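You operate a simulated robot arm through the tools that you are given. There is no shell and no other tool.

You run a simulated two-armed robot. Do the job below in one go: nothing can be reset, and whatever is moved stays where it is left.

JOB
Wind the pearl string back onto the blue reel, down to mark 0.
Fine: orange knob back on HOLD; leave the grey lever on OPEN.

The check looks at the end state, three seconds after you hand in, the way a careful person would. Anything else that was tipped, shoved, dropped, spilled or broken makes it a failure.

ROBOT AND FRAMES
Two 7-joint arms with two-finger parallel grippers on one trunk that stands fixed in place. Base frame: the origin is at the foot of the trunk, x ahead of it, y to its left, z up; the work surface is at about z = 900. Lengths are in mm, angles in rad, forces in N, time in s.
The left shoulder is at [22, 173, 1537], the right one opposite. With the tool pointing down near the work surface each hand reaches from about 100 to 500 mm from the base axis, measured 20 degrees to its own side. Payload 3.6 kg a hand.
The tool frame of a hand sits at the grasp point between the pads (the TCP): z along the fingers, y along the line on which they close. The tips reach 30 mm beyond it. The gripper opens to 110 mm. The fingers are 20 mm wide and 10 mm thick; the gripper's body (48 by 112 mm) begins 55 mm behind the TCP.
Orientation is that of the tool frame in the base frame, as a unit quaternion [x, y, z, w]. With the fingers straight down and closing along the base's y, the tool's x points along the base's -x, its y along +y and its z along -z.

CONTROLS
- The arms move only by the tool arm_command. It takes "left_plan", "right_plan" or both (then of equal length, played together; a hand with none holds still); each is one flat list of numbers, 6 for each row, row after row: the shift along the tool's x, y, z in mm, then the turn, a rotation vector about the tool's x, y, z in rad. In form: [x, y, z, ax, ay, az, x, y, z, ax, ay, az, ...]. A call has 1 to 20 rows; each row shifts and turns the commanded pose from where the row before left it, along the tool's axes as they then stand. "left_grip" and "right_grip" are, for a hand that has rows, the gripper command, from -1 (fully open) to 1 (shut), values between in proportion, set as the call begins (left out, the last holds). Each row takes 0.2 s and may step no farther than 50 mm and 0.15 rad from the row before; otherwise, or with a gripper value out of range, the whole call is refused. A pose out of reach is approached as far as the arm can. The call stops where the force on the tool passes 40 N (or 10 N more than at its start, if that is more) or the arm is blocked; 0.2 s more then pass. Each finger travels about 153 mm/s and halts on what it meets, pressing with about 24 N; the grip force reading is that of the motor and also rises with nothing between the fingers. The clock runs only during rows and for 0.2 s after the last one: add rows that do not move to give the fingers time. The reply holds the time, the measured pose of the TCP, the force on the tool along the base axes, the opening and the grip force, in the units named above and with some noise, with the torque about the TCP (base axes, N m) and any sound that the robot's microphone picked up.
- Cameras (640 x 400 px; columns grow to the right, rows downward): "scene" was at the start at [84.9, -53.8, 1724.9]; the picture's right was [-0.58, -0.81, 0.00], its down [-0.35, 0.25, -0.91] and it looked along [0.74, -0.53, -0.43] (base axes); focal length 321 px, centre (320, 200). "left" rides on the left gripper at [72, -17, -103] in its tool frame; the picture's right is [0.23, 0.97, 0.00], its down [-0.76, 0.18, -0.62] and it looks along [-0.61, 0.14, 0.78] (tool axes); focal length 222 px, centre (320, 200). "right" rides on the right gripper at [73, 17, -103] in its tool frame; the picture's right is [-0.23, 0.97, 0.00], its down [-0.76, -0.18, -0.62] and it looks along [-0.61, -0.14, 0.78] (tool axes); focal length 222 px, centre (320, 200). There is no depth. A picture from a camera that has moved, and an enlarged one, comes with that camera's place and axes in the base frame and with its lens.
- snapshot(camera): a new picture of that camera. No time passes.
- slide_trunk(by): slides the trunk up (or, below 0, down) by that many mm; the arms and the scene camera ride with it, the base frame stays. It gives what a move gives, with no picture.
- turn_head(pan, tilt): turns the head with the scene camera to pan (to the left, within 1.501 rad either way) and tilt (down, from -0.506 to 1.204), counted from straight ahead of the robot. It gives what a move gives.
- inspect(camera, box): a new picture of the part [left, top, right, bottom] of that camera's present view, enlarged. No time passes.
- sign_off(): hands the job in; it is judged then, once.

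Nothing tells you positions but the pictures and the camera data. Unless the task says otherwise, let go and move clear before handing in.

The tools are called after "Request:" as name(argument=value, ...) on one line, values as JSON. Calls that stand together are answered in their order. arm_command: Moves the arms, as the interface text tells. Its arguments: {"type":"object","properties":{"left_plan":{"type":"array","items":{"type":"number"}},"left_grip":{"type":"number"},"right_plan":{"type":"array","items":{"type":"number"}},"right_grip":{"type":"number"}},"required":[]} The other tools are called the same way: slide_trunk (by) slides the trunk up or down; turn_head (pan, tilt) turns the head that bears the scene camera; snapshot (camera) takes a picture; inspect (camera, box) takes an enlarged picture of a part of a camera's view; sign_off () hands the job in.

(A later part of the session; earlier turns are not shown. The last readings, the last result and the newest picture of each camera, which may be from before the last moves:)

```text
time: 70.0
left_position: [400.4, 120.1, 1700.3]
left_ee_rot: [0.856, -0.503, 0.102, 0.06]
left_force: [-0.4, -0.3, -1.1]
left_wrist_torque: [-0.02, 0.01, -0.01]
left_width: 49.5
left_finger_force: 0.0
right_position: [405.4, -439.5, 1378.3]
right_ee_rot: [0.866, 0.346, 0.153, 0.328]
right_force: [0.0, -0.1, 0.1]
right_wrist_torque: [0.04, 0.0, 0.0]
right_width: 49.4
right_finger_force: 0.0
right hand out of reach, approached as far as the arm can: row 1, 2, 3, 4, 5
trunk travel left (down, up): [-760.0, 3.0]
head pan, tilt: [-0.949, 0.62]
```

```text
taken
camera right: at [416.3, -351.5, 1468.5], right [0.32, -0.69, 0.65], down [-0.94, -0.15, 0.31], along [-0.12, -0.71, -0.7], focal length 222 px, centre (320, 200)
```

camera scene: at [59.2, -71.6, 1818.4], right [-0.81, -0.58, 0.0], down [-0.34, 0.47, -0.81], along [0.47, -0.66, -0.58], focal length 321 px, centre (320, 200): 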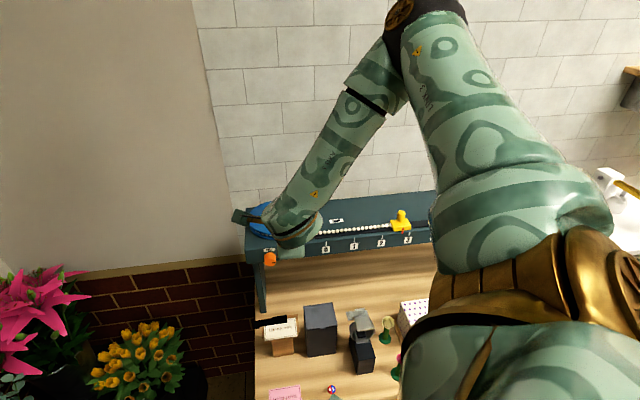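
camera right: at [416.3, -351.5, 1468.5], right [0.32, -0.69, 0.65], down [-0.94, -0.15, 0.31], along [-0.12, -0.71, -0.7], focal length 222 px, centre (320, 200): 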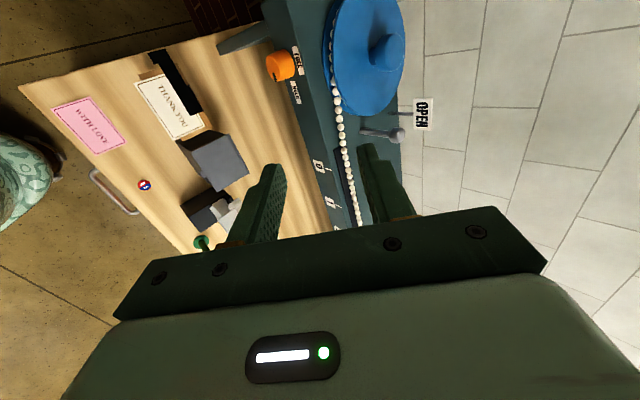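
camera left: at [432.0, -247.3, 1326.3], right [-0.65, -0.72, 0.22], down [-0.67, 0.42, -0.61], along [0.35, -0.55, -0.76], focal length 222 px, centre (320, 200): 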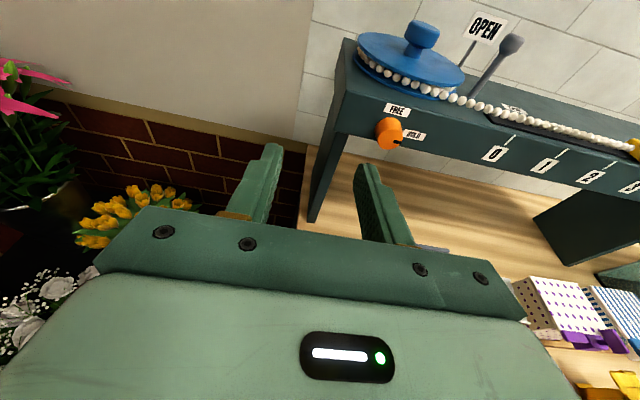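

The limit depends on the tool direction relative to the forearm, not on the roll. A pose pointing straight along +x, from the right side along the panel, lines up with the forearm, so I'll reorient the hand that way.

Request:
arm_command(right_plan=[0, 0, 0, -0.0762, 0.1087, 0, 0, 0, 0, -0.0762, 0.1087, 0, 0, 0, 0, -0.0762, 0.1087, 0, 0, 0, 0, -0.0762, 0.1087, 0, 0, 0, 0, -0.0762, 0.1087, 0, 0, 0, 0, -0.0762, 0.1087, 0, 0, 0, 0, -0.0762, 0.1087, 0, 0, 0, 0, -0.0762, 0.1087, 0])

Request:
snapshot(camera="scene")

```text
time: 71.8
left_position: [399.0, 120.6, 1700.3]
left_ee_rot: [0.856, -0.503, 0.102, 0.059]
left_force: [0.4, 0.0, 0.1]
left_wrist_torque: [-0.03, -0.02, -0.01]
left_width: 49.6
left_finger_force: 0.0
right_position: [407.4, -439.5, 1379.0]
right_ee_rot: [0.865, 0.346, 0.153, 0.328]
right_force: [0.0, -0.2, -0.2]
right_wrist_torque: [-0.04, 0.04, 0.0]
right_width: 49.7
right_finger_force: 0.0
right hand out of reach, approached as far as the arm can: row 1, 2, 3, 4, 5, 6, 7, 8
trunk travel left (down, up): [-760.0, 3.0]
head pan, tilt: [-0.949, 0.62]
```

```text
taken
camera scene: at [59.3, -71.3, 1818.4], right [-0.81, -0.58, 0.0], down [-0.34, 0.47, -0.81], along [0.47, -0.66, -0.58], focal length 321 px, centre (320, 200)
```

scene: 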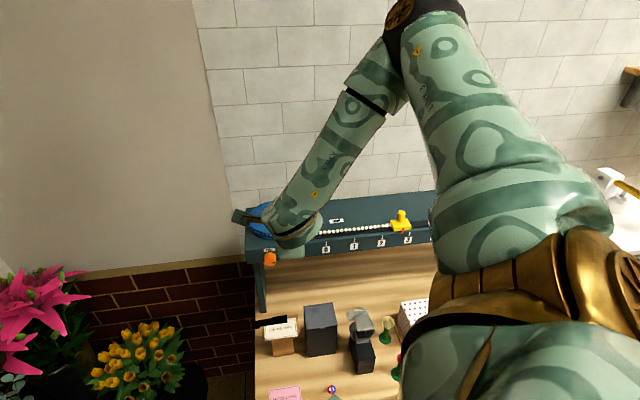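

Request:
arm_command(right_plan=[0, 0, 0, 0.0057, 0.1011, -0.1109, 0, 0, 0, 0.0057, 0.1011, -0.1109, 0, 0, 0, 0.0057, 0.1011, -0.1109])

```text
time: 72.6
left_position: [394.2, 117.1, 1702.8]
left_ee_rot: [0.856, -0.503, 0.103, 0.058]
left_force: [-0.4, -0.8, 0.2]
left_wrist_torque: [-0.01, -0.03, 0.04]
left_width: 49.4
left_finger_force: 0.0
right_position: [378.9, -486.6, 1418.9]
right_ee_rot: [0.813, 0.457, 0.194, 0.303]
right_force: [-1.1, 0.3, -0.4]
right_wrist_torque: [0.0, -0.03, 0.03]
right_width: 49.4
right_finger_force: 0.1
right hand out of reach, approached as far as the arm can: row 1, 2, 3
trunk travel left (down, up): [-760.0, 3.0]
head pan, tilt: [-0.949, 0.62]
```

The failures fit two limits: the elbow won't fold closer than about 370 mm, and the forearm roll blocks some bends. I'll lower the trunk to a mid height and move the hand to a comfortable pose in front of the panel.

Request:
slide_trunk(by=-130)

Request:
arm_command(right_plan=[29.7, 2.9, 17.2, 0.0685, -0.06, 0.0607, 29.7, 2.9, 17.2, 0.0685, -0.06, 0.0607, 29.7, 2.9, 17.2, 0.0685, -0.06, 0.0607])

Request:
snapshot(camera="scene")

```text
time: 74.2
left_position: [400.1, 120.4, 1570.1]
left_ee_rot: [0.856, -0.503, 0.103, 0.06]
left_force: [0.0, -0.4, 0.2]
left_wrist_torque: [0.02, -0.01, 0.02]
left_width: 49.7
left_finger_force: 0.1
right_position: [384.7, -485.4, 1288.6]
right_ee_rot: [0.804, 0.472, 0.201, 0.301]
right_force: [-0.1, 0.4, -0.5]
right_wrist_torque: [0.01, 0.02, -0.01]
right_width: 49.4
right_finger_force: 0.0
trunk travel left (down, up): [-630.0, 133.0]
head pan, tilt: [-0.949, 0.62]
```

```text
time: 75.0
left_position: [402.0, 123.6, 1569.7]
left_ee_rot: [0.856, -0.503, 0.103, 0.061]
left_force: [0.0, 0.2, -0.2]
left_wrist_torque: [-0.02, 0.02, -0.01]
left_width: 49.5
left_finger_force: 0.1
right_position: [467.0, -428.7, 1256.0]
right_ee_rot: [0.884, 0.387, 0.104, 0.24]
right_force: [0.6, 0.7, 0.0]
right_wrist_torque: [-0.01, 0.03, 0.0]
right_width: 49.3
right_finger_force: 0.1
trunk travel left (down, up): [-630.0, 133.0]
head pan, tilt: [-0.949, 0.62]
```

```text
taken
camera scene: at [64.3, -69.0, 1688.6], right [-0.81, -0.58, 0.0], down [-0.34, 0.47, -0.81], along [0.47, -0.66, -0.58], focal length 321 px, centre (320, 200)
```

scene: 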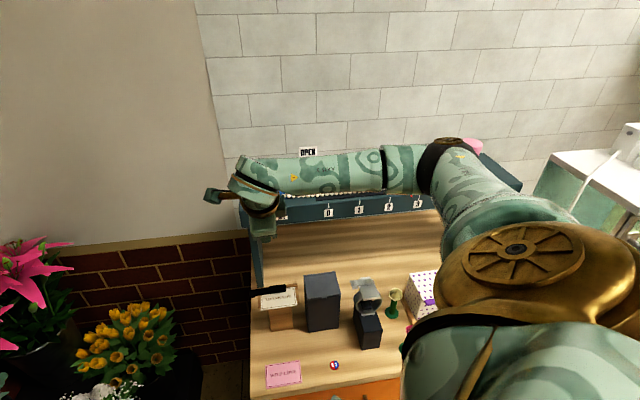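

The elbow has dropped to a better posture and this pose was reached without trouble. I'll swing the tool up and forward-left about the wrist so it can pass through alignment with the forearm.

Request:
arm_command(right_plan=[28.5, -6.1, -2.1, 0.0305, 0.1431, 0, 28.5, -6.1, -2.1, 0.0305, 0.1431, 0, 28.5, -6.1, -2.1, 0.0305, 0.1431, 0, 28.5, -6.1, -2.1, 0.0305, 0.1431, 0, 28.5, -6.1, -2.1, 0.0305, 0.1431, 0, 28.5, -6.1, -2.1, 0.0305, 0.1431, 0, 28.5, -6.1, -2.1, 0.0305, 0.1431, 0, 28.5, -6.1, -2.1, 0.0305, 0.1431, 0, 28.5, -6.1, -2.1, 0.0305, 0.1431, 0, 28.5, -6.1, -2.1, 0.0305, 0.1431, 0])

Request:
snapshot(camera="scene")

```text
time: 77.2
left_position: [399.5, 121.6, 1570.7]
left_ee_rot: [0.856, -0.502, 0.104, 0.06]
left_force: [0.4, 0.3, 0.3]
left_wrist_torque: [-0.01, -0.01, 0.0]
left_width: 49.5
left_finger_force: 0.0
right_position: [507.0, -200.5, 1391.4]
right_ee_rot: [0.622, 0.458, 0.603, -0.198]
right_force: [-0.6, -0.6, 0.3]
right_wrist_torque: [-0.01, 0.02, 0.02]
right_width: 49.6
right_finger_force: 0.1
trunk travel left (down, up): [-630.0, 133.0]
head pan, tilt: [-0.949, 0.62]
```

```text
taken
camera scene: at [61.7, -70.9, 1688.6], right [-0.81, -0.58, 0.0], down [-0.34, 0.47, -0.81], along [0.47, -0.66, -0.58], focal length 321 px, centre (320, 200)
```

scene: 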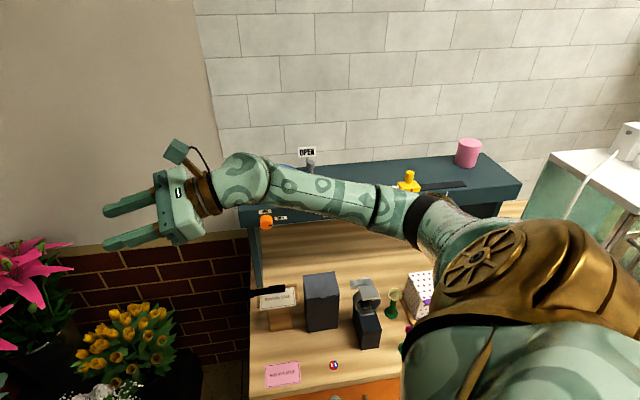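

The hand now points forward-left. Next I'll rotate it through alignment with the forearm to flip the wrist onto its other branch.

Request:
arm_command(right_plan=[15.5, 25.6, -2.2, -0.1283, 0.0778, 0, 15.5, 25.6, -2.2, -0.1283, 0.0778, 0, 15.5, 25.6, -2.2, -0.1283, 0.0778, 0, 15.5, 25.6, -2.2, -0.1283, 0.0778, 0, 15.5, 25.6, -2.2, -0.1283, 0.0778, 0, 15.5, 25.6, -2.2, -0.1283, 0.0778, 0, 15.5, 25.6, -2.2, -0.1283, 0.0778, 0])

Request:
snapshot(camera="scene")

```text
time: 78.8
left_position: [400.3, 121.6, 1569.4]
left_ee_rot: [0.856, -0.503, 0.103, 0.06]
left_force: [-1.1, 0.0, 0.2]
left_wrist_torque: [0.0, 0.0, -0.03]
left_width: 49.4
left_finger_force: 0.0
right_position: [556.7, -327.4, 1538.8]
right_ee_rot: [0.467, 0.085, 0.88, -0.021]
right_force: [-0.9, -0.3, -0.3]
right_wrist_torque: [-0.02, 0.02, 0.03]
right_width: 49.5
right_finger_force: 0.0
trunk travel left (down, up): [-630.0, 133.0]
head pan, tilt: [-0.949, 0.62]
```

```text
taken
camera scene: at [61.8, -70.8, 1688.6], right [-0.81, -0.58, 0.0], down [-0.34, 0.47, -0.81], along [0.47, -0.66, -0.58], focal length 321 px, centre (320, 200)
```

scene: 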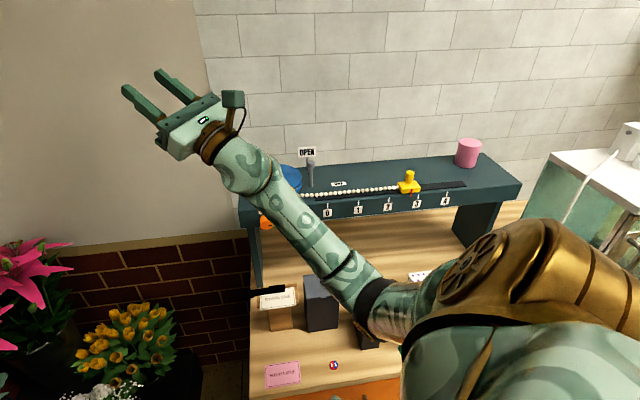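

The elbow has dropped into a natural reach-forward posture, which suits pointing at the panel. I'll bring the tool down and level, turning it toward the knob.

Request:
arm_command(right_plan=[-29.5, 10.9, -30.8, -0.1136, -0.0975, 0, -32.3, 14.2, -26.4, -0.1136, -0.0975, 0, -34.6, 16.9, -21.3, -0.1136, -0.0975, 0, -36.4, 19, -15.9, -0.1136, -0.0975, 0, -37.7, 20.5, -9.9, -0.1136, -0.0975, 0, -38.4, 21.2, -3.9, -0.1136, -0.0975, 0])

Request:
snapshot(camera="scene")

Request:
snapshot(camera="right")

```text
time: 80.2
left_position: [399.9, 121.1, 1570.6]
left_ee_rot: [0.856, -0.504, 0.102, 0.059]
left_force: [0.0, -0.4, -0.5]
left_wrist_torque: [0.01, 0.0, -0.01]
left_width: 49.4
left_finger_force: 0.0
right_position: [500.6, -489.3, 1345.5]
right_ee_rot: [0.65, -0.156, 0.708, 0.229]
right_force: [-0.2, -0.4, -0.4]
right_wrist_torque: [0.0, 0.0, 0.0]
right_width: 49.4
right_finger_force: 0.0
right hand out of reach, approached as far as the arm can: row 6
trunk travel left (down, up): [-630.0, 133.0]
head pan, tilt: [-0.949, 0.62]
stopped in row 6 (right hand): the arm was blocked; the commanded pose is now the measured one
```

```text
taken
camera scene: at [62.3, -71.5, 1688.5], right [-0.81, -0.58, 0.0], down [-0.34, 0.47, -0.81], along [0.47, -0.66, -0.58], focal length 321 px, centre (320, 200)
```

scene: 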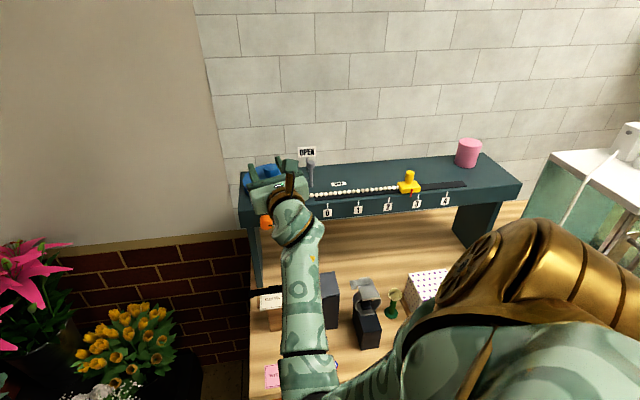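

```text
taken
camera right: at [401.0, -443.0, 1405.5], right [-0.5, -0.85, -0.15], down [-0.4, 0.38, -0.84], along [0.77, -0.36, -0.53], focal length 222 px, centre (320, 200)
```

right: 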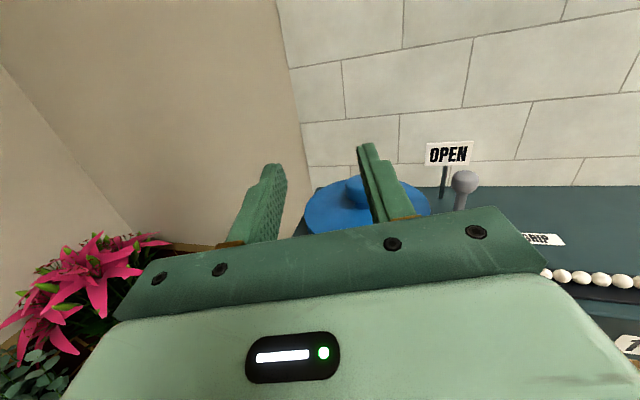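

The move stopped at a joint limit, but the hand already points almost at the panel and nothing was touched. I'll roll so the fingers go above and below the knob, opening slightly.

Request:
arm_command(right_plan=[0, 0, -5, 0, 0, 0.143, 0, 0, -5, 0, 0, 0.143, 0, 0, -5, 0, 0, 0.143, 0, 0, -5, 0, 0, 0.143, 0, 0, 0, 0, 0, 0.143, 0, 0, 0, 0, 0, 0.143, 0, 0, 0, 0, 0, 0.143, 0, 0, 0, 0, 0, 0.143, 0, 0, 0, 0, 0, 0.143, 0, 0, 0, 0, 0, 0.143, 0, 0, 0, 0, 0, 0.143], right_grip=-0.1)

```text
time: 82.8
left_position: [398.8, 120.2, 1571.1]
left_ee_rot: [0.856, -0.503, 0.103, 0.06]
left_force: [-0.6, -0.4, 0.0]
left_wrist_torque: [0.0, -0.02, -0.03]
left_width: 49.5
left_finger_force: 0.0
right_position: [467.9, -524.5, 1374.4]
right_ee_rot: [0.347, -0.541, 0.704, -0.302]
right_force: [-0.7, 0.0, -0.3]
right_wrist_torque: [-0.03, 0.02, 0.02]
right_width: 60.6
right_finger_force: 0.0
trunk travel left (down, up): [-630.0, 133.0]
head pan, tilt: [-0.949, 0.62]
stopped in row 11 (right hand): the arm was blocked; the commanded pose is now the measured one
```

Request:
snapshot(camera="scene")

Request:
snapshot(camera="right")

Request:
snapshot(camera="left")

```text
taken
camera scene: at [61.7, -71.2, 1688.6], right [-0.81, -0.58, 0.0], down [-0.34, 0.47, -0.81], along [0.47, -0.66, -0.58], focal length 321 px, centre (320, 200)
```

scene: 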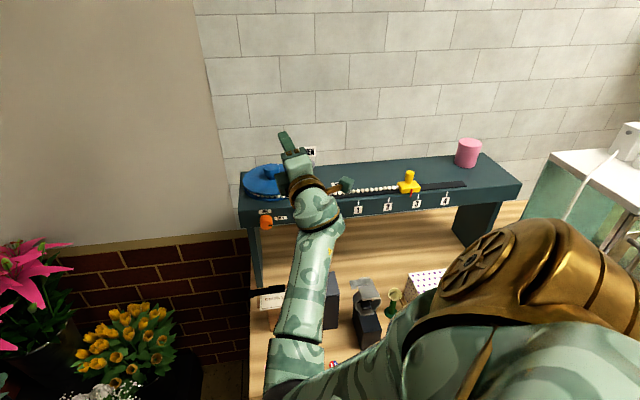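

```text
taken
camera right: at [344.2, -530.3, 1350.7], right [0.18, -0.04, -0.98], down [-0.08, 1.0, -0.06], along [0.98, 0.09, 0.18], focal length 222 px, centre (320, 200)
```

right: 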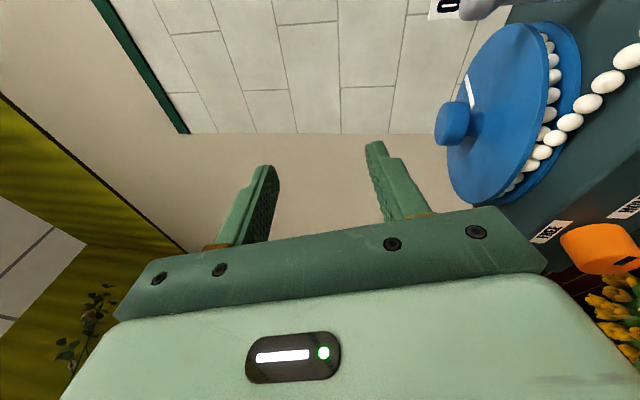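

```text
taken
camera left: at [436.5, 89.6, 1688.7], right [-0.74, -0.67, 0.05], down [-0.59, 0.69, 0.43], along [-0.32, 0.28, -0.9], focal length 222 px, centre (320, 200)
```

left: 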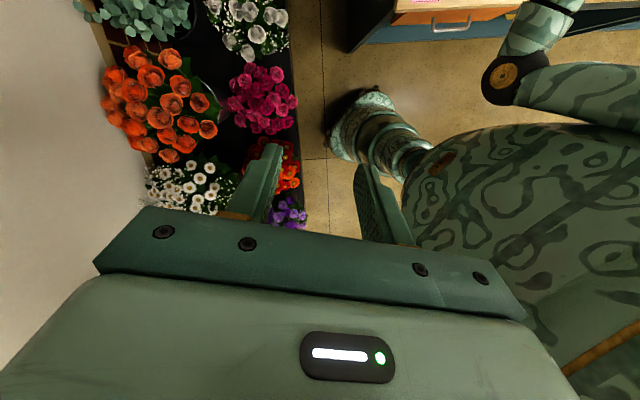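

The wrist didn't actually flip: the elbow swung in toward the torso instead. I'll reverse to the forward-left pointing pose and come round a different way.

Request:
arm_command(right_plan=[-36.1, -10.1, 3.2, 0.0087, -0.142, 0, -35.3, -10.1, 4.2, 0.0087, -0.142, 0, -34.3, -10.1, 5.2, 0.0087, -0.142, 0, -33.3, -10.1, 5.9, 0.0087, -0.142, 0, -32.1, -10.1, 6.5, 0.0087, -0.142, 0, -30.8, -10.1, 7, 0.0087, -0.142, 0, -29.5, -10.1, 7.2, 0.0087, -0.142, 0, -28.2, -10.1, 7.3, 0.0087, -0.142, 0, -26.9, -10.1, 7.2, 0.0087, -0.142, 0, -25.6, -10.1, 6.9, 0.0087, -0.142, 0, -24.4, -10.1, 6.4, 0.0087, -0.142, 0])

Request:
snapshot(camera="scene")

```text
time: 85.2
left_position: [398.8, 120.5, 1569.8]
left_ee_rot: [0.856, -0.503, 0.102, 0.06]
left_force: [0.8, 0.5, -0.2]
left_wrist_torque: [-0.04, -0.03, 0.02]
left_width: 49.6
left_finger_force: 0.0
right_position: [506.5, -191.7, 1407.0]
right_ee_rot: [0.727, -0.141, 0.275, -0.613]
right_force: [-0.6, 0.2, -0.7]
right_wrist_torque: [-0.04, -0.02, 0.02]
right_width: 60.5
right_finger_force: 0.1
trunk travel left (down, up): [-630.0, 133.0]
head pan, tilt: [-0.949, 0.62]
```

```text
taken
camera scene: at [61.8, -71.4, 1688.6], right [-0.81, -0.58, 0.0], down [-0.34, 0.47, -0.81], along [0.47, -0.66, -0.58], focal length 321 px, centre (320, 200)
```

scene: 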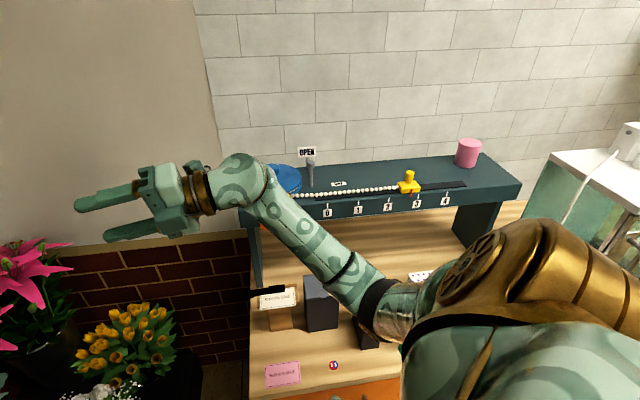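

Request:
arm_command(right_plan=[-6.5, -26.4, -1.9, 0.1322, -0.0323, 0, -6.5, -26.4, -1.9, 0.1322, -0.0323, 0, -6.5, -26.4, -1.9, 0.1322, -0.0323, 0, -6.5, -26.4, -1.9, 0.1322, -0.0323, 0, -6.5, -26.4, -1.9, 0.1322, -0.0323, 0, -6.5, -26.4, -1.9, 0.1322, -0.0323, 0])

Request:
snapshot(camera="scene")

```text
time: 86.6
left_position: [398.6, 120.9, 1571.0]
left_ee_rot: [0.856, -0.504, 0.103, 0.061]
left_force: [-0.5, -0.1, 0.3]
left_wrist_torque: [-0.02, -0.02, -0.02]
left_width: 49.5
left_finger_force: 0.0
right_position: [423.6, -192.2, 1541.5]
right_ee_rot: [-0.456, -0.035, -0.238, 0.857]
right_force: [-0.4, 1.2, -0.2]
right_wrist_torque: [-0.01, 0.0, -0.01]
right_width: 60.3
right_finger_force: 0.0
trunk travel left (down, up): [-630.0, 133.0]
head pan, tilt: [-0.949, 0.62]
```

```text
taken
camera scene: at [61.5, -71.0, 1688.6], right [-0.81, -0.58, 0.0], down [-0.34, 0.47, -0.81], along [0.47, -0.66, -0.58], focal length 321 px, centre (320, 200)
```

scene: 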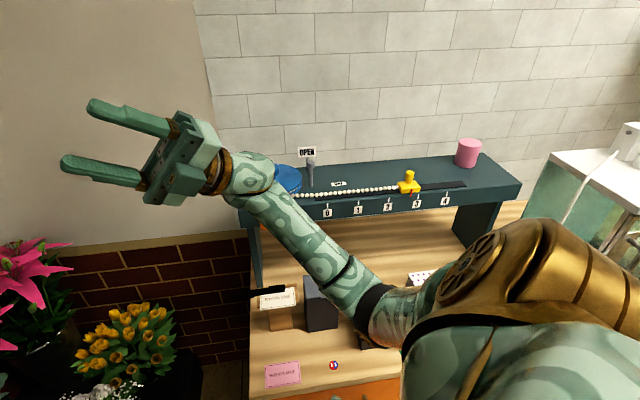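

The sweep is working with the elbow steady. I'll continue over the top.

Request:
arm_command(right_plan=[6.9, -25.2, -1.7, 0.1263, 0.0347, 0, 6.9, -25.2, -1.7, 0.1263, 0.0347, 0, 6.9, -25.2, -1.7, 0.1263, 0.0347, 0, 6.9, -25.2, -1.7, 0.1263, 0.0347, 0, 6.9, -25.2, -1.7, 0.1263, 0.0347, 0, 6.9, -25.2, -1.7, 0.1263, 0.0347, 0])

Request:
arm_command(right_plan=[22, -15.7, -1.8, 0.0783, 0.11, 0, 22, -15.7, -1.8, 0.0783, 0.11, 0, 22, -15.7, -1.8, 0.0783, 0.11, 0, 22, -15.7, -1.8, 0.0783, 0.11, 0, 22, -15.7, -1.8, 0.0783, 0.11, 0, 22, -15.7, -1.8, 0.0783, 0.11, 0])

Request:
snapshot(camera="scene")

```text
time: 88.0
left_position: [399.7, 121.4, 1570.7]
left_ee_rot: [0.856, -0.503, 0.103, 0.061]
left_force: [0.0, -0.5, -0.3]
left_wrist_torque: [-0.01, 0.02, 0.0]
left_width: 49.6
left_finger_force: 0.1
right_position: [387.6, -317.0, 1623.2]
right_ee_rot: [-0.081, -0.034, -0.255, 0.963]
right_force: [0.4, -0.2, 0.6]
right_wrist_torque: [0.0, 0.03, -0.03]
right_width: 60.5
right_finger_force: 0.0
trunk travel left (down, up): [-630.0, 133.0]
head pan, tilt: [-0.949, 0.62]
```

```text
time: 89.4
left_position: [400.4, 121.0, 1569.8]
left_ee_rot: [0.856, -0.503, 0.104, 0.061]
left_force: [-0.7, 0.0, -0.4]
left_wrist_torque: [-0.01, 0.02, 0.03]
left_width: 49.7
left_finger_force: 0.0
right_position: [450.9, -459.1, 1585.7]
right_ee_rot: [0.228, 0.221, -0.253, 0.914]
right_force: [-0.3, -0.1, -0.9]
right_wrist_torque: [-0.02, -0.04, -0.06]
right_width: 60.1
right_finger_force: 0.0
trunk travel left (down, up): [-630.0, 133.0]
head pan, tilt: [-0.949, 0.62]
```

```text
taken
camera scene: at [61.9, -70.8, 1688.6], right [-0.81, -0.58, 0.0], down [-0.34, 0.47, -0.81], along [0.47, -0.66, -0.58], focal length 321 px, centre (320, 200)
```

scene: 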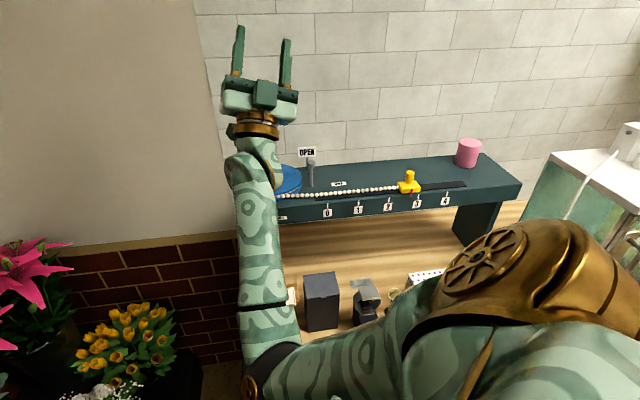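

Request:
arm_command(right_plan=[20.1, 19.8, -2, -0.0989, 0.1004, 0, 20.1, 19.8, -2, -0.0989, 0.1004, 0, 20.1, 19.8, -2, -0.0989, 0.1004, 0])

Request:
snapshot(camera="scene")

```text
time: 90.2
left_position: [400.1, 120.2, 1570.0]
left_ee_rot: [0.856, -0.503, 0.102, 0.06]
left_force: [0.1, 0.6, -0.3]
left_wrist_torque: [0.02, 0.02, 0.01]
left_width: 49.5
left_finger_force: 0.0
right_position: [523.6, -426.1, 1559.7]
right_ee_rot: [0.125, 0.39, -0.181, 0.894]
right_force: [-0.3, -0.9, -0.1]
right_wrist_torque: [0.01, 0.0, 0.01]
right_width: 60.3
right_finger_force: 0.1
trunk travel left (down, up): [-630.0, 133.0]
head pan, tilt: [-0.949, 0.62]
```

```text
taken
camera scene: at [61.6, -71.5, 1688.5], right [-0.81, -0.58, 0.0], down [-0.34, 0.47, -0.81], along [0.47, -0.66, -0.58], focal length 321 px, centre (320, 200)
```

scene: 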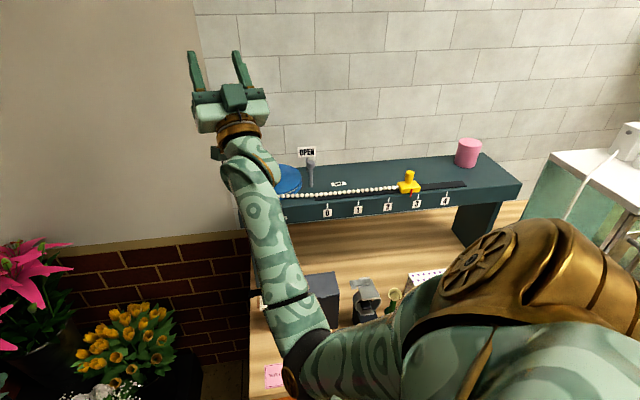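

It looks like the wrist has crossed to its other branch, with the tool now deflecting to the far side of the forearm. I'll keep pitching down to level.

Request:
arm_command(right_plan=[28.1, -9, -2.2, 0.0449, 0.1404, 0, 28.1, -9, -2.2, 0.0449, 0.1404, 0, 28.1, -9, -2.2, 0.0449, 0.1404, 0, 28.1, -9, -2.2, 0.0449, 0.1404, 0, 28.1, -9, -2.2, 0.0449, 0.1404, 0])

Request:
snapshot(camera="scene")

```text
time: 91.4
left_position: [398.7, 120.9, 1571.2]
left_ee_rot: [0.856, -0.503, 0.103, 0.06]
left_force: [-0.9, 0.1, 0.2]
left_wrist_torque: [0.02, 0.0, 0.0]
left_width: 49.6
left_finger_force: 0.0
right_position: [553.1, -471.9, 1426.9]
right_ee_rot: [0.276, 0.651, -0.168, 0.686]
right_force: [-0.2, 0.4, -0.6]
right_wrist_torque: [-0.04, 0.05, 0.0]
right_width: 60.3
right_finger_force: 0.1
trunk travel left (down, up): [-630.0, 133.0]
head pan, tilt: [-0.949, 0.62]
```

```text
taken
camera scene: at [61.9, -70.9, 1688.6], right [-0.81, -0.58, 0.0], down [-0.34, 0.47, -0.81], along [0.47, -0.66, -0.58], focal length 321 px, centre (320, 200)
```

scene: 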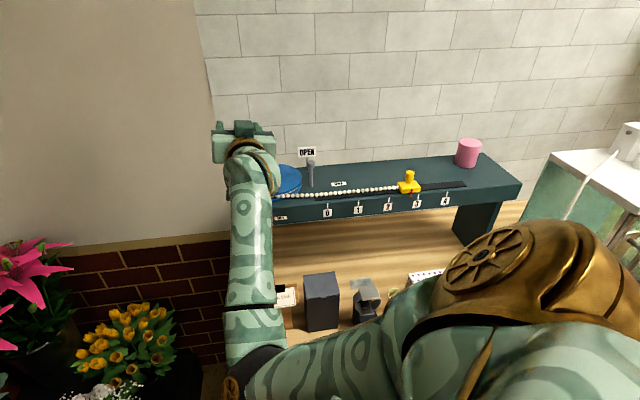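

The hand is level and facing the panel with the wrist comfortable. I'll pull back and start lowering toward the knob height.

Request:
arm_command(right_plan=[-1.5, -9, -47.3, 0.07, -0.011, 0, -1.5, -9, -47.3, 0.07, -0.011, 0, 39.6, -6.4, 0, 0, 0, 0, 39.6, -6.4, 0, 0, 0, 0, 39.6, -6.4, 0, 0, 0, 0])

Request:
snapshot(camera="scene")

Request:
snapshot(camera="right")

```text
time: 92.0
left_position: [401.4, 122.3, 1570.4]
left_ee_rot: [0.856, -0.503, 0.103, 0.061]
left_force: [1.1, 0.7, -0.8]
left_wrist_torque: [0.0, 0.01, -0.02]
left_width: 49.6
left_finger_force: 0.1
right_position: [471.6, -447.6, 1537.6]
right_ee_rot: [0.339, 0.53, -0.205, 0.75]
right_force: [0.0, 0.0, -0.5]
right_wrist_torque: [0.02, 0.0, -0.04]
right_width: 60.5
right_finger_force: 0.1
trunk travel left (down, up): [-630.0, 133.0]
head pan, tilt: [-0.949, 0.62]
stopped in row 3 (right hand): the arm was blocked; the commanded pose is now the measured one
```

```text
taken
camera scene: at [62.5, -70.4, 1688.5], right [-0.81, -0.58, 0.0], down [-0.34, 0.47, -0.81], along [0.47, -0.66, -0.58], focal length 321 px, centre (320, 200)
```

scene: 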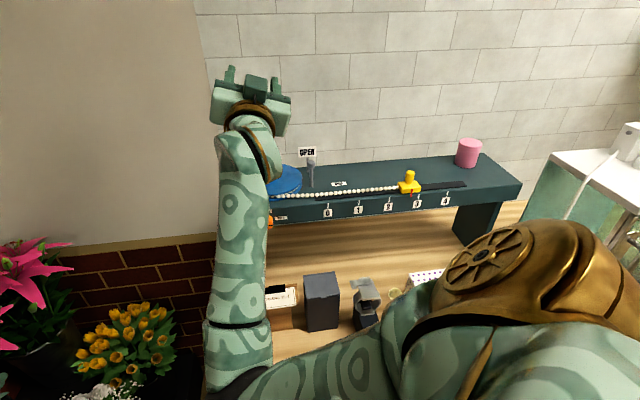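

```text
taken
camera right: at [440.5, -358.1, 1453.1], right [0.57, 0.66, 0.5], down [-0.8, 0.29, 0.53], along [0.2, -0.7, 0.69], focal length 222 px, centre (320, 200)
```

right: 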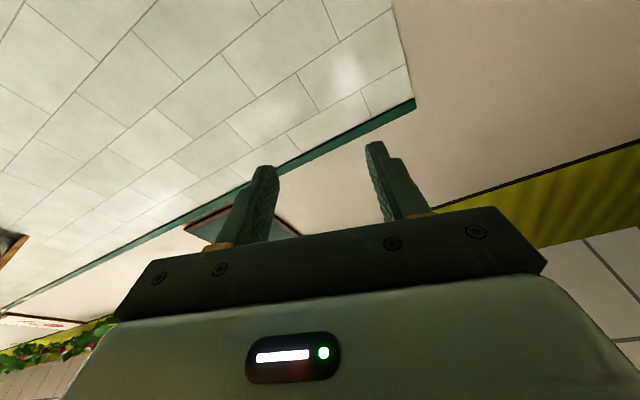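

The wrist came too close to the shoulder, at about 337 mm. I'll raise the trunk so the arm unfolds, then come down.

Request:
slide_trunk(by=130)

Request:
arm_command(right_plan=[34.4, -13, -8.3, 0, 0, 0, 34.4, -13, -8.3, 0, 0, 0, 34.4, -13, -8.3, 0, 0, 0])

Request:
snapshot(camera="scene")

```text
time: 93.6
left_position: [399.4, 120.8, 1699.4]
left_ee_rot: [0.856, -0.503, 0.102, 0.059]
left_force: [-0.2, -0.1, 0.0]
left_wrist_torque: [-0.02, -0.02, -0.02]
left_width: 49.3
left_finger_force: 0.1
right_position: [464.8, -455.3, 1671.8]
right_ee_rot: [0.337, 0.524, -0.219, 0.751]
right_force: [0.6, 0.4, -0.6]
right_wrist_torque: [0.0, -0.02, 0.0]
right_width: 60.7
right_finger_force: 0.1
trunk travel left (down, up): [-760.0, 3.0]
head pan, tilt: [-0.949, 0.62]
```

```text
time: 94.3
left_position: [399.5, 120.6, 1700.1]
left_ee_rot: [0.856, -0.503, 0.103, 0.059]
left_force: [-0.4, -0.2, 0.5]
left_wrist_torque: [0.0, -0.01, -0.03]
left_width: 49.4
left_finger_force: 0.0
right_position: [463.5, -461.9, 1685.2]
right_ee_rot: [0.352, 0.45, -0.192, 0.798]
right_force: [0.1, 1.2, -0.1]
right_wrist_torque: [-0.03, 0.02, -0.01]
right_width: 60.5
right_finger_force: 0.0
trunk travel left (down, up): [-760.0, 3.0]
head pan, tilt: [-0.949, 0.62]
stopped in row 3 (right hand): the arm was blocked; the commanded pose is now the measured one
```

```text
taken
camera scene: at [59.7, -70.9, 1818.4], right [-0.81, -0.58, 0.0], down [-0.34, 0.47, -0.81], along [0.47, -0.66, -0.58], focal length 321 px, centre (320, 200)
```

scene: 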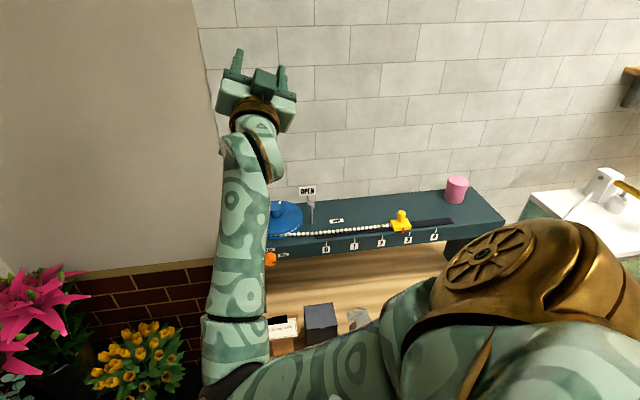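

Request:
arm_command(right_plan=[0, 0, 30, 0, 0, 0, 0, 0, 30, 0, 0, 0])

```text
time: 94.9
left_position: [401.7, 119.2, 1700.4]
left_ee_rot: [0.856, -0.503, 0.102, 0.06]
left_force: [0.3, 0.1, -0.3]
left_wrist_torque: [0.02, 0.0, 0.01]
left_width: 49.6
left_finger_force: 0.0
right_position: [500.4, -505.6, 1700.4]
right_ee_rot: [0.354, 0.454, -0.187, 0.796]
right_force: [0.1, -0.1, 1.0]
right_wrist_torque: [-0.03, -0.01, 0.0]
right_width: 60.4
right_finger_force: 0.0
trunk travel left (down, up): [-760.0, 3.0]
head pan, tilt: [-0.949, 0.62]
```

Request:
arm_command(right_plan=[45, -8.7, -10, -0.0054, 0.127, 0, 46, -8.7, -7, -0.0054, 0.127, 0, 46, -8.7, -4, -0.0054, 0.127, 0])

Request:
snapshot(camera="scene")

```text
time: 95.7
left_position: [399.4, 121.6, 1700.5]
left_ee_rot: [0.856, -0.504, 0.103, 0.06]
left_force: [-0.5, 0.6, 0.8]
left_wrist_torque: [-0.02, -0.04, 0.01]
left_width: 49.6
left_finger_force: 0.0
right_position: [530.1, -490.8, 1563.5]
right_ee_rot: [0.376, 0.598, -0.113, 0.699]
right_force: [1.1, -0.4, -0.5]
right_wrist_torque: [0.01, 0.01, 0.01]
right_width: 60.4
right_finger_force: 0.1
trunk travel left (down, up): [-760.0, 3.0]
head pan, tilt: [-0.949, 0.62]
```

```text
taken
camera scene: at [59.0, -71.0, 1818.4], right [-0.81, -0.58, 0.0], down [-0.34, 0.47, -0.81], along [0.47, -0.66, -0.58], focal length 321 px, centre (320, 200)
```

scene: 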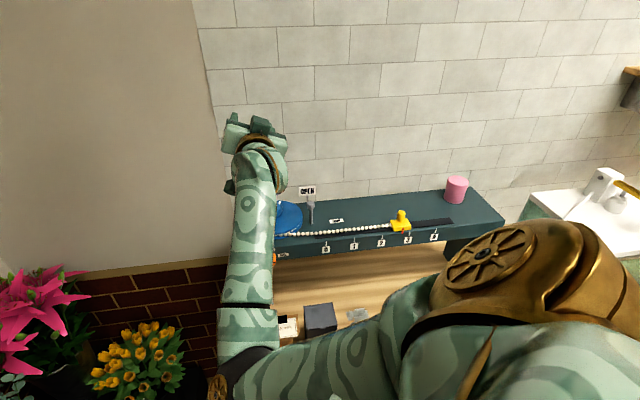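

Request:
arm_command(right_plan=[40.5, -17.2, 0, 0, 0, 0, 40.5, -17.2, 0, 0, 0, 0, 40.5, -17.2, 0, 0, 0, 0, 40.5, -17.2, 0, 0, 0, 0, 40.5, -17.2, 0, 0, 0, 0])

Request:
snapshot(camera="scene")

```text
time: 96.9
left_position: [399.5, 120.6, 1700.4]
left_ee_rot: [0.856, -0.504, 0.102, 0.059]
left_force: [-1.1, -0.4, 0.5]
left_wrist_torque: [0.02, 0.01, 0.0]
left_width: 49.2
left_finger_force: 0.1
right_position: [529.9, -490.7, 1342.8]
right_ee_rot: [0.375, 0.598, -0.113, 0.699]
right_force: [0.4, -0.1, -0.6]
right_wrist_torque: [-0.03, 0.0, 0.0]
right_width: 60.5
right_finger_force: 0.1
trunk travel left (down, up): [-760.0, 3.0]
head pan, tilt: [-0.949, 0.62]
```

```text
taken
camera scene: at [59.3, -71.5, 1818.4], right [-0.81, -0.58, 0.0], down [-0.34, 0.47, -0.81], along [0.47, -0.66, -0.58], focal length 321 px, centre (320, 200)
```

scene: 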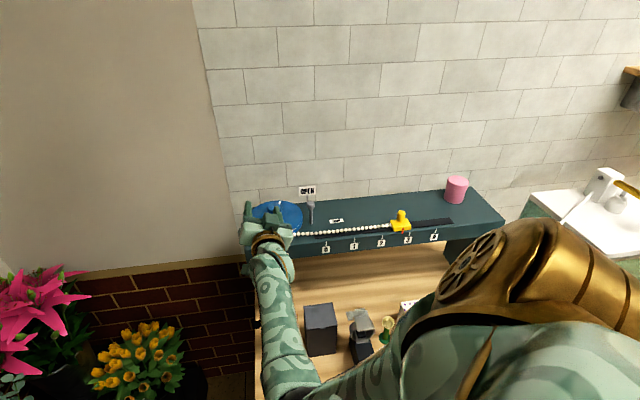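

Request:
arm_command(right_plan=[0.6, 1.6, -44.2, 0.029, -0.0123, 0, 0.6, 1.6, -44.2, 0.029, -0.0123, 0, 36.2, -15.3, 0, 0, 0, 0, 36.2, -15.3, 0, 0, 0, 0, 36.2, -15.3, 0, 0, 0, 0, 36.2, -15.3, 0, 0, 0, 0])

Request:
snapshot(camera="scene")

Request:
snapshot(camera="right")

```text
time: 97.5
left_position: [399.2, 121.4, 1701.2]
left_ee_rot: [0.856, -0.503, 0.103, 0.06]
left_force: [-0.1, -1.0, 0.5]
left_wrist_torque: [0.02, 0.05, 0.01]
left_width: 49.5
left_finger_force: 0.0
right_position: [499.7, -516.0, 1442.1]
right_ee_rot: [0.344, 0.521, -0.184, 0.759]
right_force: [0.9, -0.1, -0.5]
right_wrist_torque: [0.0, -0.02, -0.04]
right_width: 60.5
right_finger_force: 0.1
right hand out of reach, approached as far as the arm can: row 2
trunk travel left (down, up): [-760.0, 3.0]
head pan, tilt: [-0.949, 0.62]
stopped in row 2 (right hand): the arm was blocked; the commanded pose is now the measured one
```

```text
taken
camera scene: at [59.4, -71.0, 1818.4], right [-0.81, -0.58, 0.0], down [-0.34, 0.47, -0.81], along [0.47, -0.66, -0.58], focal length 321 px, centre (320, 200)
```

scene: 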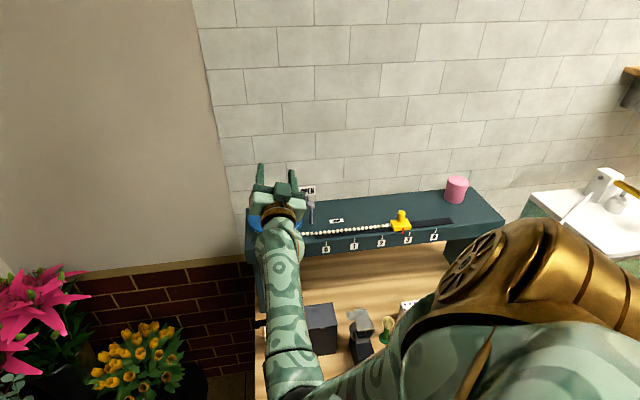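

```text
taken
camera right: at [471.4, -425.8, 1357.6], right [0.53, 0.66, 0.53], down [-0.82, 0.26, 0.5], along [0.19, -0.71, 0.68], focal length 222 px, centre (320, 200)
```

right: 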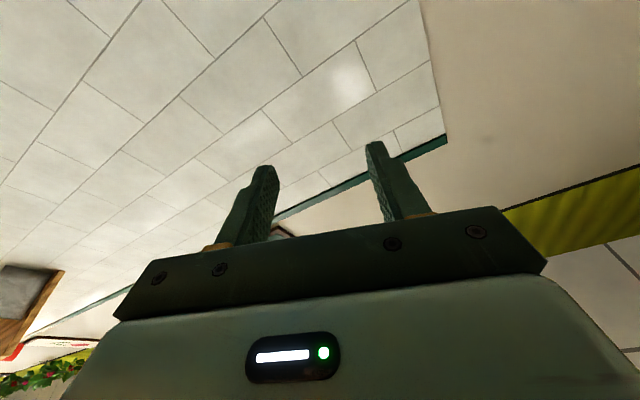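

Request:
arm_command(right_plan=[43.8, 4.1, -9.7, -0.006, 0.12, 0, 43.8, 4.1, -6, -0.006, 0.12, 0])

```text
time: 98.1
left_position: [399.0, 121.0, 1700.1]
left_ee_rot: [0.856, -0.503, 0.103, 0.06]
left_force: [0.7, 0.3, 0.1]
left_wrist_torque: [-0.01, 0.03, -0.03]
left_width: 50.0
left_finger_force: 0.1
right_position: [522.1, -503.5, 1366.0]
right_ee_rot: [0.352, 0.606, -0.153, 0.696]
right_force: [0.3, -0.6, -0.5]
right_wrist_torque: [-0.01, -0.03, -0.01]
right_width: 60.5
right_finger_force: 0.0
trunk travel left (down, up): [-760.0, 3.0]
head pan, tilt: [-0.949, 0.62]
```

Request:
arm_command(right_plan=[36.2, -11.6, -0.7, 0, 0, -0.15, 37.5, -5.9, -0.7, 0, 0, -0.15])

Request:
snapshot(camera="right")

Request:
snapshot(camera="scene")

```text
time: 98.7
left_position: [399.8, 119.4, 1701.9]
left_ee_rot: [0.856, -0.504, 0.102, 0.06]
left_force: [-0.5, -1.2, 0.4]
left_wrist_torque: [0.05, 0.03, -0.01]
left_width: 49.5
left_finger_force: 0.1
right_position: [524.0, -479.2, 1279.6]
right_ee_rot: [0.265, 0.659, -0.237, 0.662]
right_force: [0.9, -0.1, -0.1]
right_wrist_torque: [-0.01, 0.0, 0.0]
right_width: 60.6
right_finger_force: 0.1
trunk travel left (down, up): [-760.0, 3.0]
head pan, tilt: [-0.949, 0.62]
```

```text
taken
camera right: at [460.4, -397.0, 1208.6], right [0.64, 0.72, 0.26], down [-0.6, 0.25, 0.76], along [0.48, -0.65, 0.59], focal length 222 px, centre (320, 200)
```

right: 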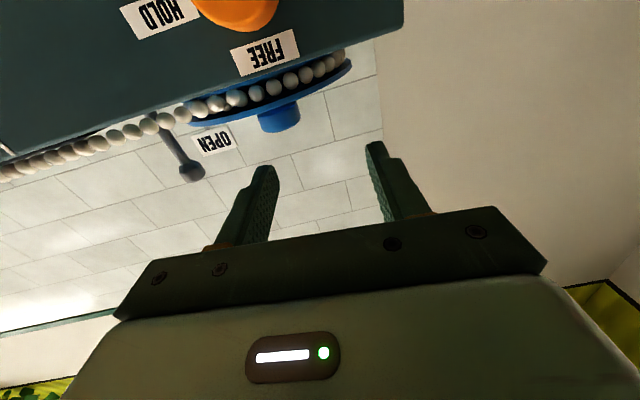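

```text
taken
camera scene: at [59.2, -71.7, 1818.4], right [-0.81, -0.58, 0.0], down [-0.34, 0.47, -0.81], along [0.47, -0.66, -0.58], focal length 321 px, centre (320, 200)
```

scene: 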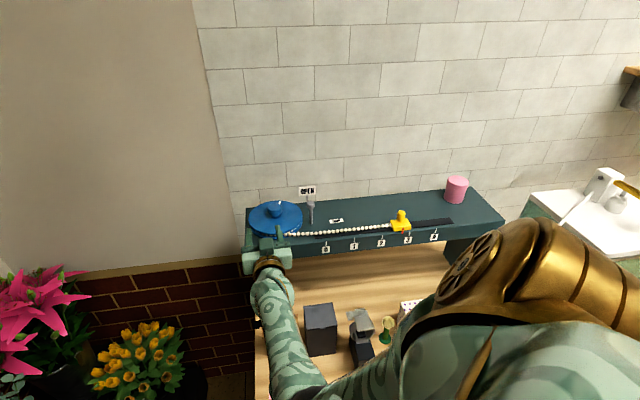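

I have a clear view from below: the panel top, the FREE label, and the knob right where estimated. I'll shift back slightly and lower with the fingers straddling the knob.

Request:
arm_command(right_plan=[0, -4.9, -21.7, 0, 0, 0, 25, 0, 0, 0, 0, 0])

Request:
snapshot(camera="right")

Request:
inspect(camera="scene", box=[220, 180, 340, 300])

```text
time: 99.3
left_position: [398.5, 120.5, 1701.9]
left_ee_rot: [0.856, -0.503, 0.102, 0.06]
left_force: [-0.1, -0.9, 0.5]
left_wrist_torque: [-0.01, -0.02, 0.01]
left_width: 49.7
left_finger_force: 0.0
right_position: [507.1, -468.9, 1256.7]
right_ee_rot: [0.266, 0.657, -0.237, 0.664]
right_force: [-0.1, -0.3, -0.3]
right_wrist_torque: [-0.01, -0.03, -0.01]
right_width: 60.5
right_finger_force: 0.0
trunk travel left (down, up): [-760.0, 3.0]
head pan, tilt: [-0.949, 0.62]
```

```text
taken
camera right: at [443.9, -387.1, 1185.8], right [0.64, 0.72, 0.27], down [-0.6, 0.26, 0.76], along [0.48, -0.65, 0.6], focal length 222 px, centre (320, 200)
```

right: 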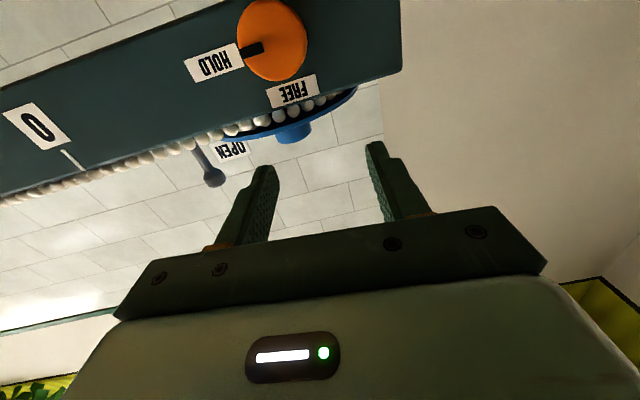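

```text
3.33 times, centred on (280, 240) of scene
camera zoom: at [59.6, -71.8, 1818.3], right [-0.81, -0.58, 0.0], down [-0.34, 0.47, -0.81], along [0.47, -0.66, -0.58], focal length 1071 px, centre (453, 67)
```

zoom: 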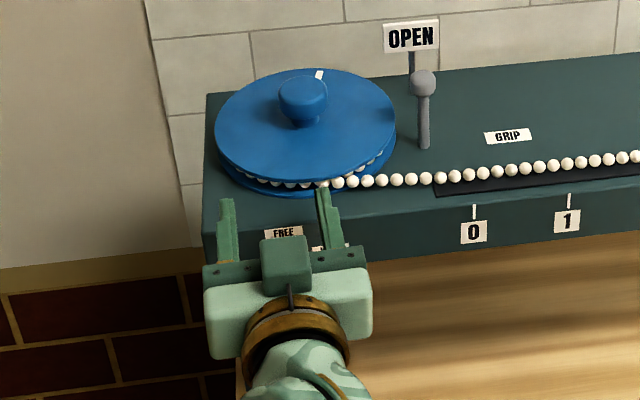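

Request:
arm_command(right_plan=[35.5, -1.2, 0, 0, 0, 0, 35.5, -1.2, 0, 0, 0, 0])

Request:
snapshot(camera="right")

Request:
inspect(camera="scene", box=[220, 180, 340, 300])

```text
time: 99.9
left_position: [400.2, 118.3, 1701.6]
left_ee_rot: [0.856, -0.503, 0.102, 0.06]
left_force: [0.0, -0.5, -0.5]
left_wrist_torque: [-0.01, -0.02, 0.02]
left_width: 49.6
left_finger_force: 0.1
right_position: [506.4, -470.4, 1184.1]
right_ee_rot: [0.267, 0.658, -0.238, 0.663]
right_force: [0.4, -1.1, -1.2]
right_wrist_torque: [0.0, -0.04, -0.01]
right_width: 60.2
right_finger_force: 0.1
trunk travel left (down, up): [-760.0, 3.0]
head pan, tilt: [-0.949, 0.62]
```

```text
taken
camera right: at [442.8, -387.3, 1112.5], right [0.64, 0.72, 0.27], down [-0.6, 0.25, 0.76], along [0.48, -0.65, 0.59], focal length 222 px, centre (320, 200)
```

right: 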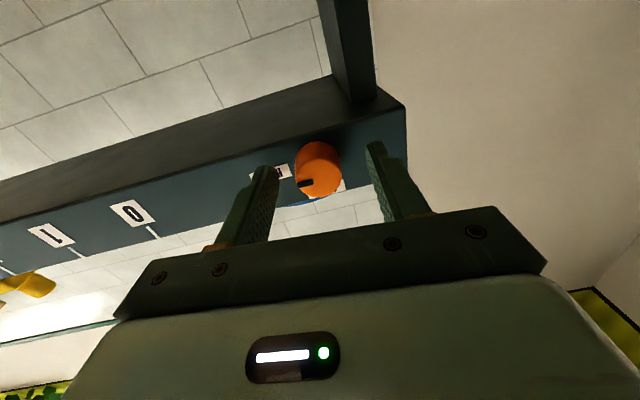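

```text
3.33 times, centred on (280, 240) of scene
camera zoom: at [60.5, -73.1, 1818.3], right [-0.81, -0.58, 0.0], down [-0.34, 0.47, -0.81], along [0.47, -0.66, -0.58], focal length 1071 px, centre (453, 67)
```

zoom: 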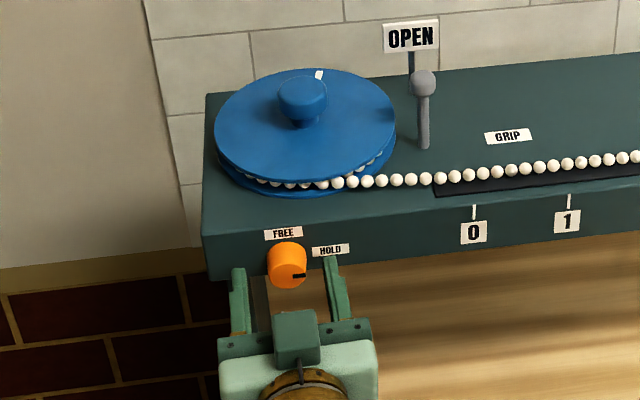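

The knob is centred between the fingers with good overlap. I'll close on it.

Request:
arm_command(right_plan=[0, 0, 0, 0, 0, 0, 0, 0, 0, 0, 0, 0, 0, 0, 0, 0, 0, 0], right_grip=1)

Request:
snapshot(camera="right")

```text
time: 100.7
left_position: [397.8, 119.2, 1700.4]
left_ee_rot: [0.856, -0.504, 0.103, 0.059]
left_force: [0.3, -0.6, -0.4]
left_wrist_torque: [-0.01, 0.01, 0.02]
left_width: 49.4
left_finger_force: 0.0
right_position: [504.9, -471.9, 1182.7]
right_ee_rot: [0.267, 0.658, -0.238, 0.663]
right_force: [-6.1, -5.5, -5.4]
right_wrist_torque: [-0.36, -0.38, -0.53]
right_width: 30.2
right_finger_force: 44.1
trunk travel left (down, up): [-760.0, 3.0]
head pan, tilt: [-0.949, 0.62]
```

```text
taken
camera right: at [441.1, -388.5, 1113.0], right [0.64, 0.72, 0.27], down [-0.6, 0.26, 0.76], along [0.48, -0.65, 0.59], focal length 222 px, centre (320, 200)
```

right: 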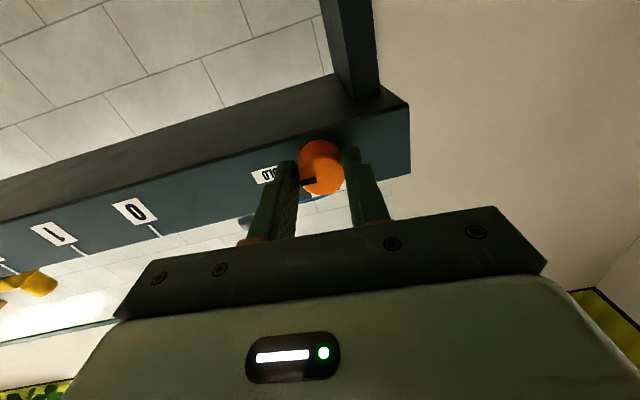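

Request:
arm_command(right_plan=[0, 0, 0, 0, 0, -0.1, 0, 0, 0, 0, 0, -0.1, 0, 0, 0, 0, 0, -0.1, 0, 0, 0, 0, 0, -0.1])

Request:
inspect(camera="scene", box=[220, 180, 340, 300])

```text
time: 101.7
left_position: [397.1, 118.0, 1700.7]
left_ee_rot: [0.856, -0.503, 0.103, 0.059]
left_force: [0.6, -0.8, -0.6]
left_wrist_torque: [0.01, -0.02, -0.02]
left_width: 49.6
left_finger_force: 0.1
right_position: [504.8, -471.8, 1184.8]
right_ee_rot: [0.131, 0.697, -0.365, 0.603]
right_force: [-11.4, -10.1, -3.6]
right_wrist_torque: [0.73, 0.68, -0.88]
right_width: 30.2
right_finger_force: 45.3
trunk travel left (down, up): [-760.0, 3.0]
head pan, tilt: [-0.949, 0.62]
```

```text
3.33 times, centred on (280, 240) of scene
camera zoom: at [56.9, -74.2, 1818.3], right [-0.81, -0.58, 0.0], down [-0.34, 0.47, -0.81], along [0.47, -0.66, -0.58], focal length 1071 px, centre (453, 67)
```

zoom: 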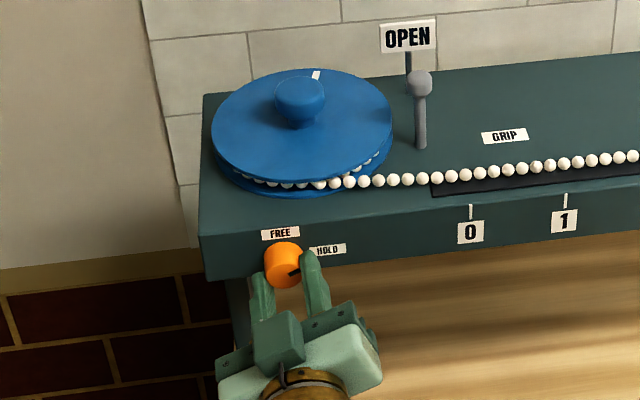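

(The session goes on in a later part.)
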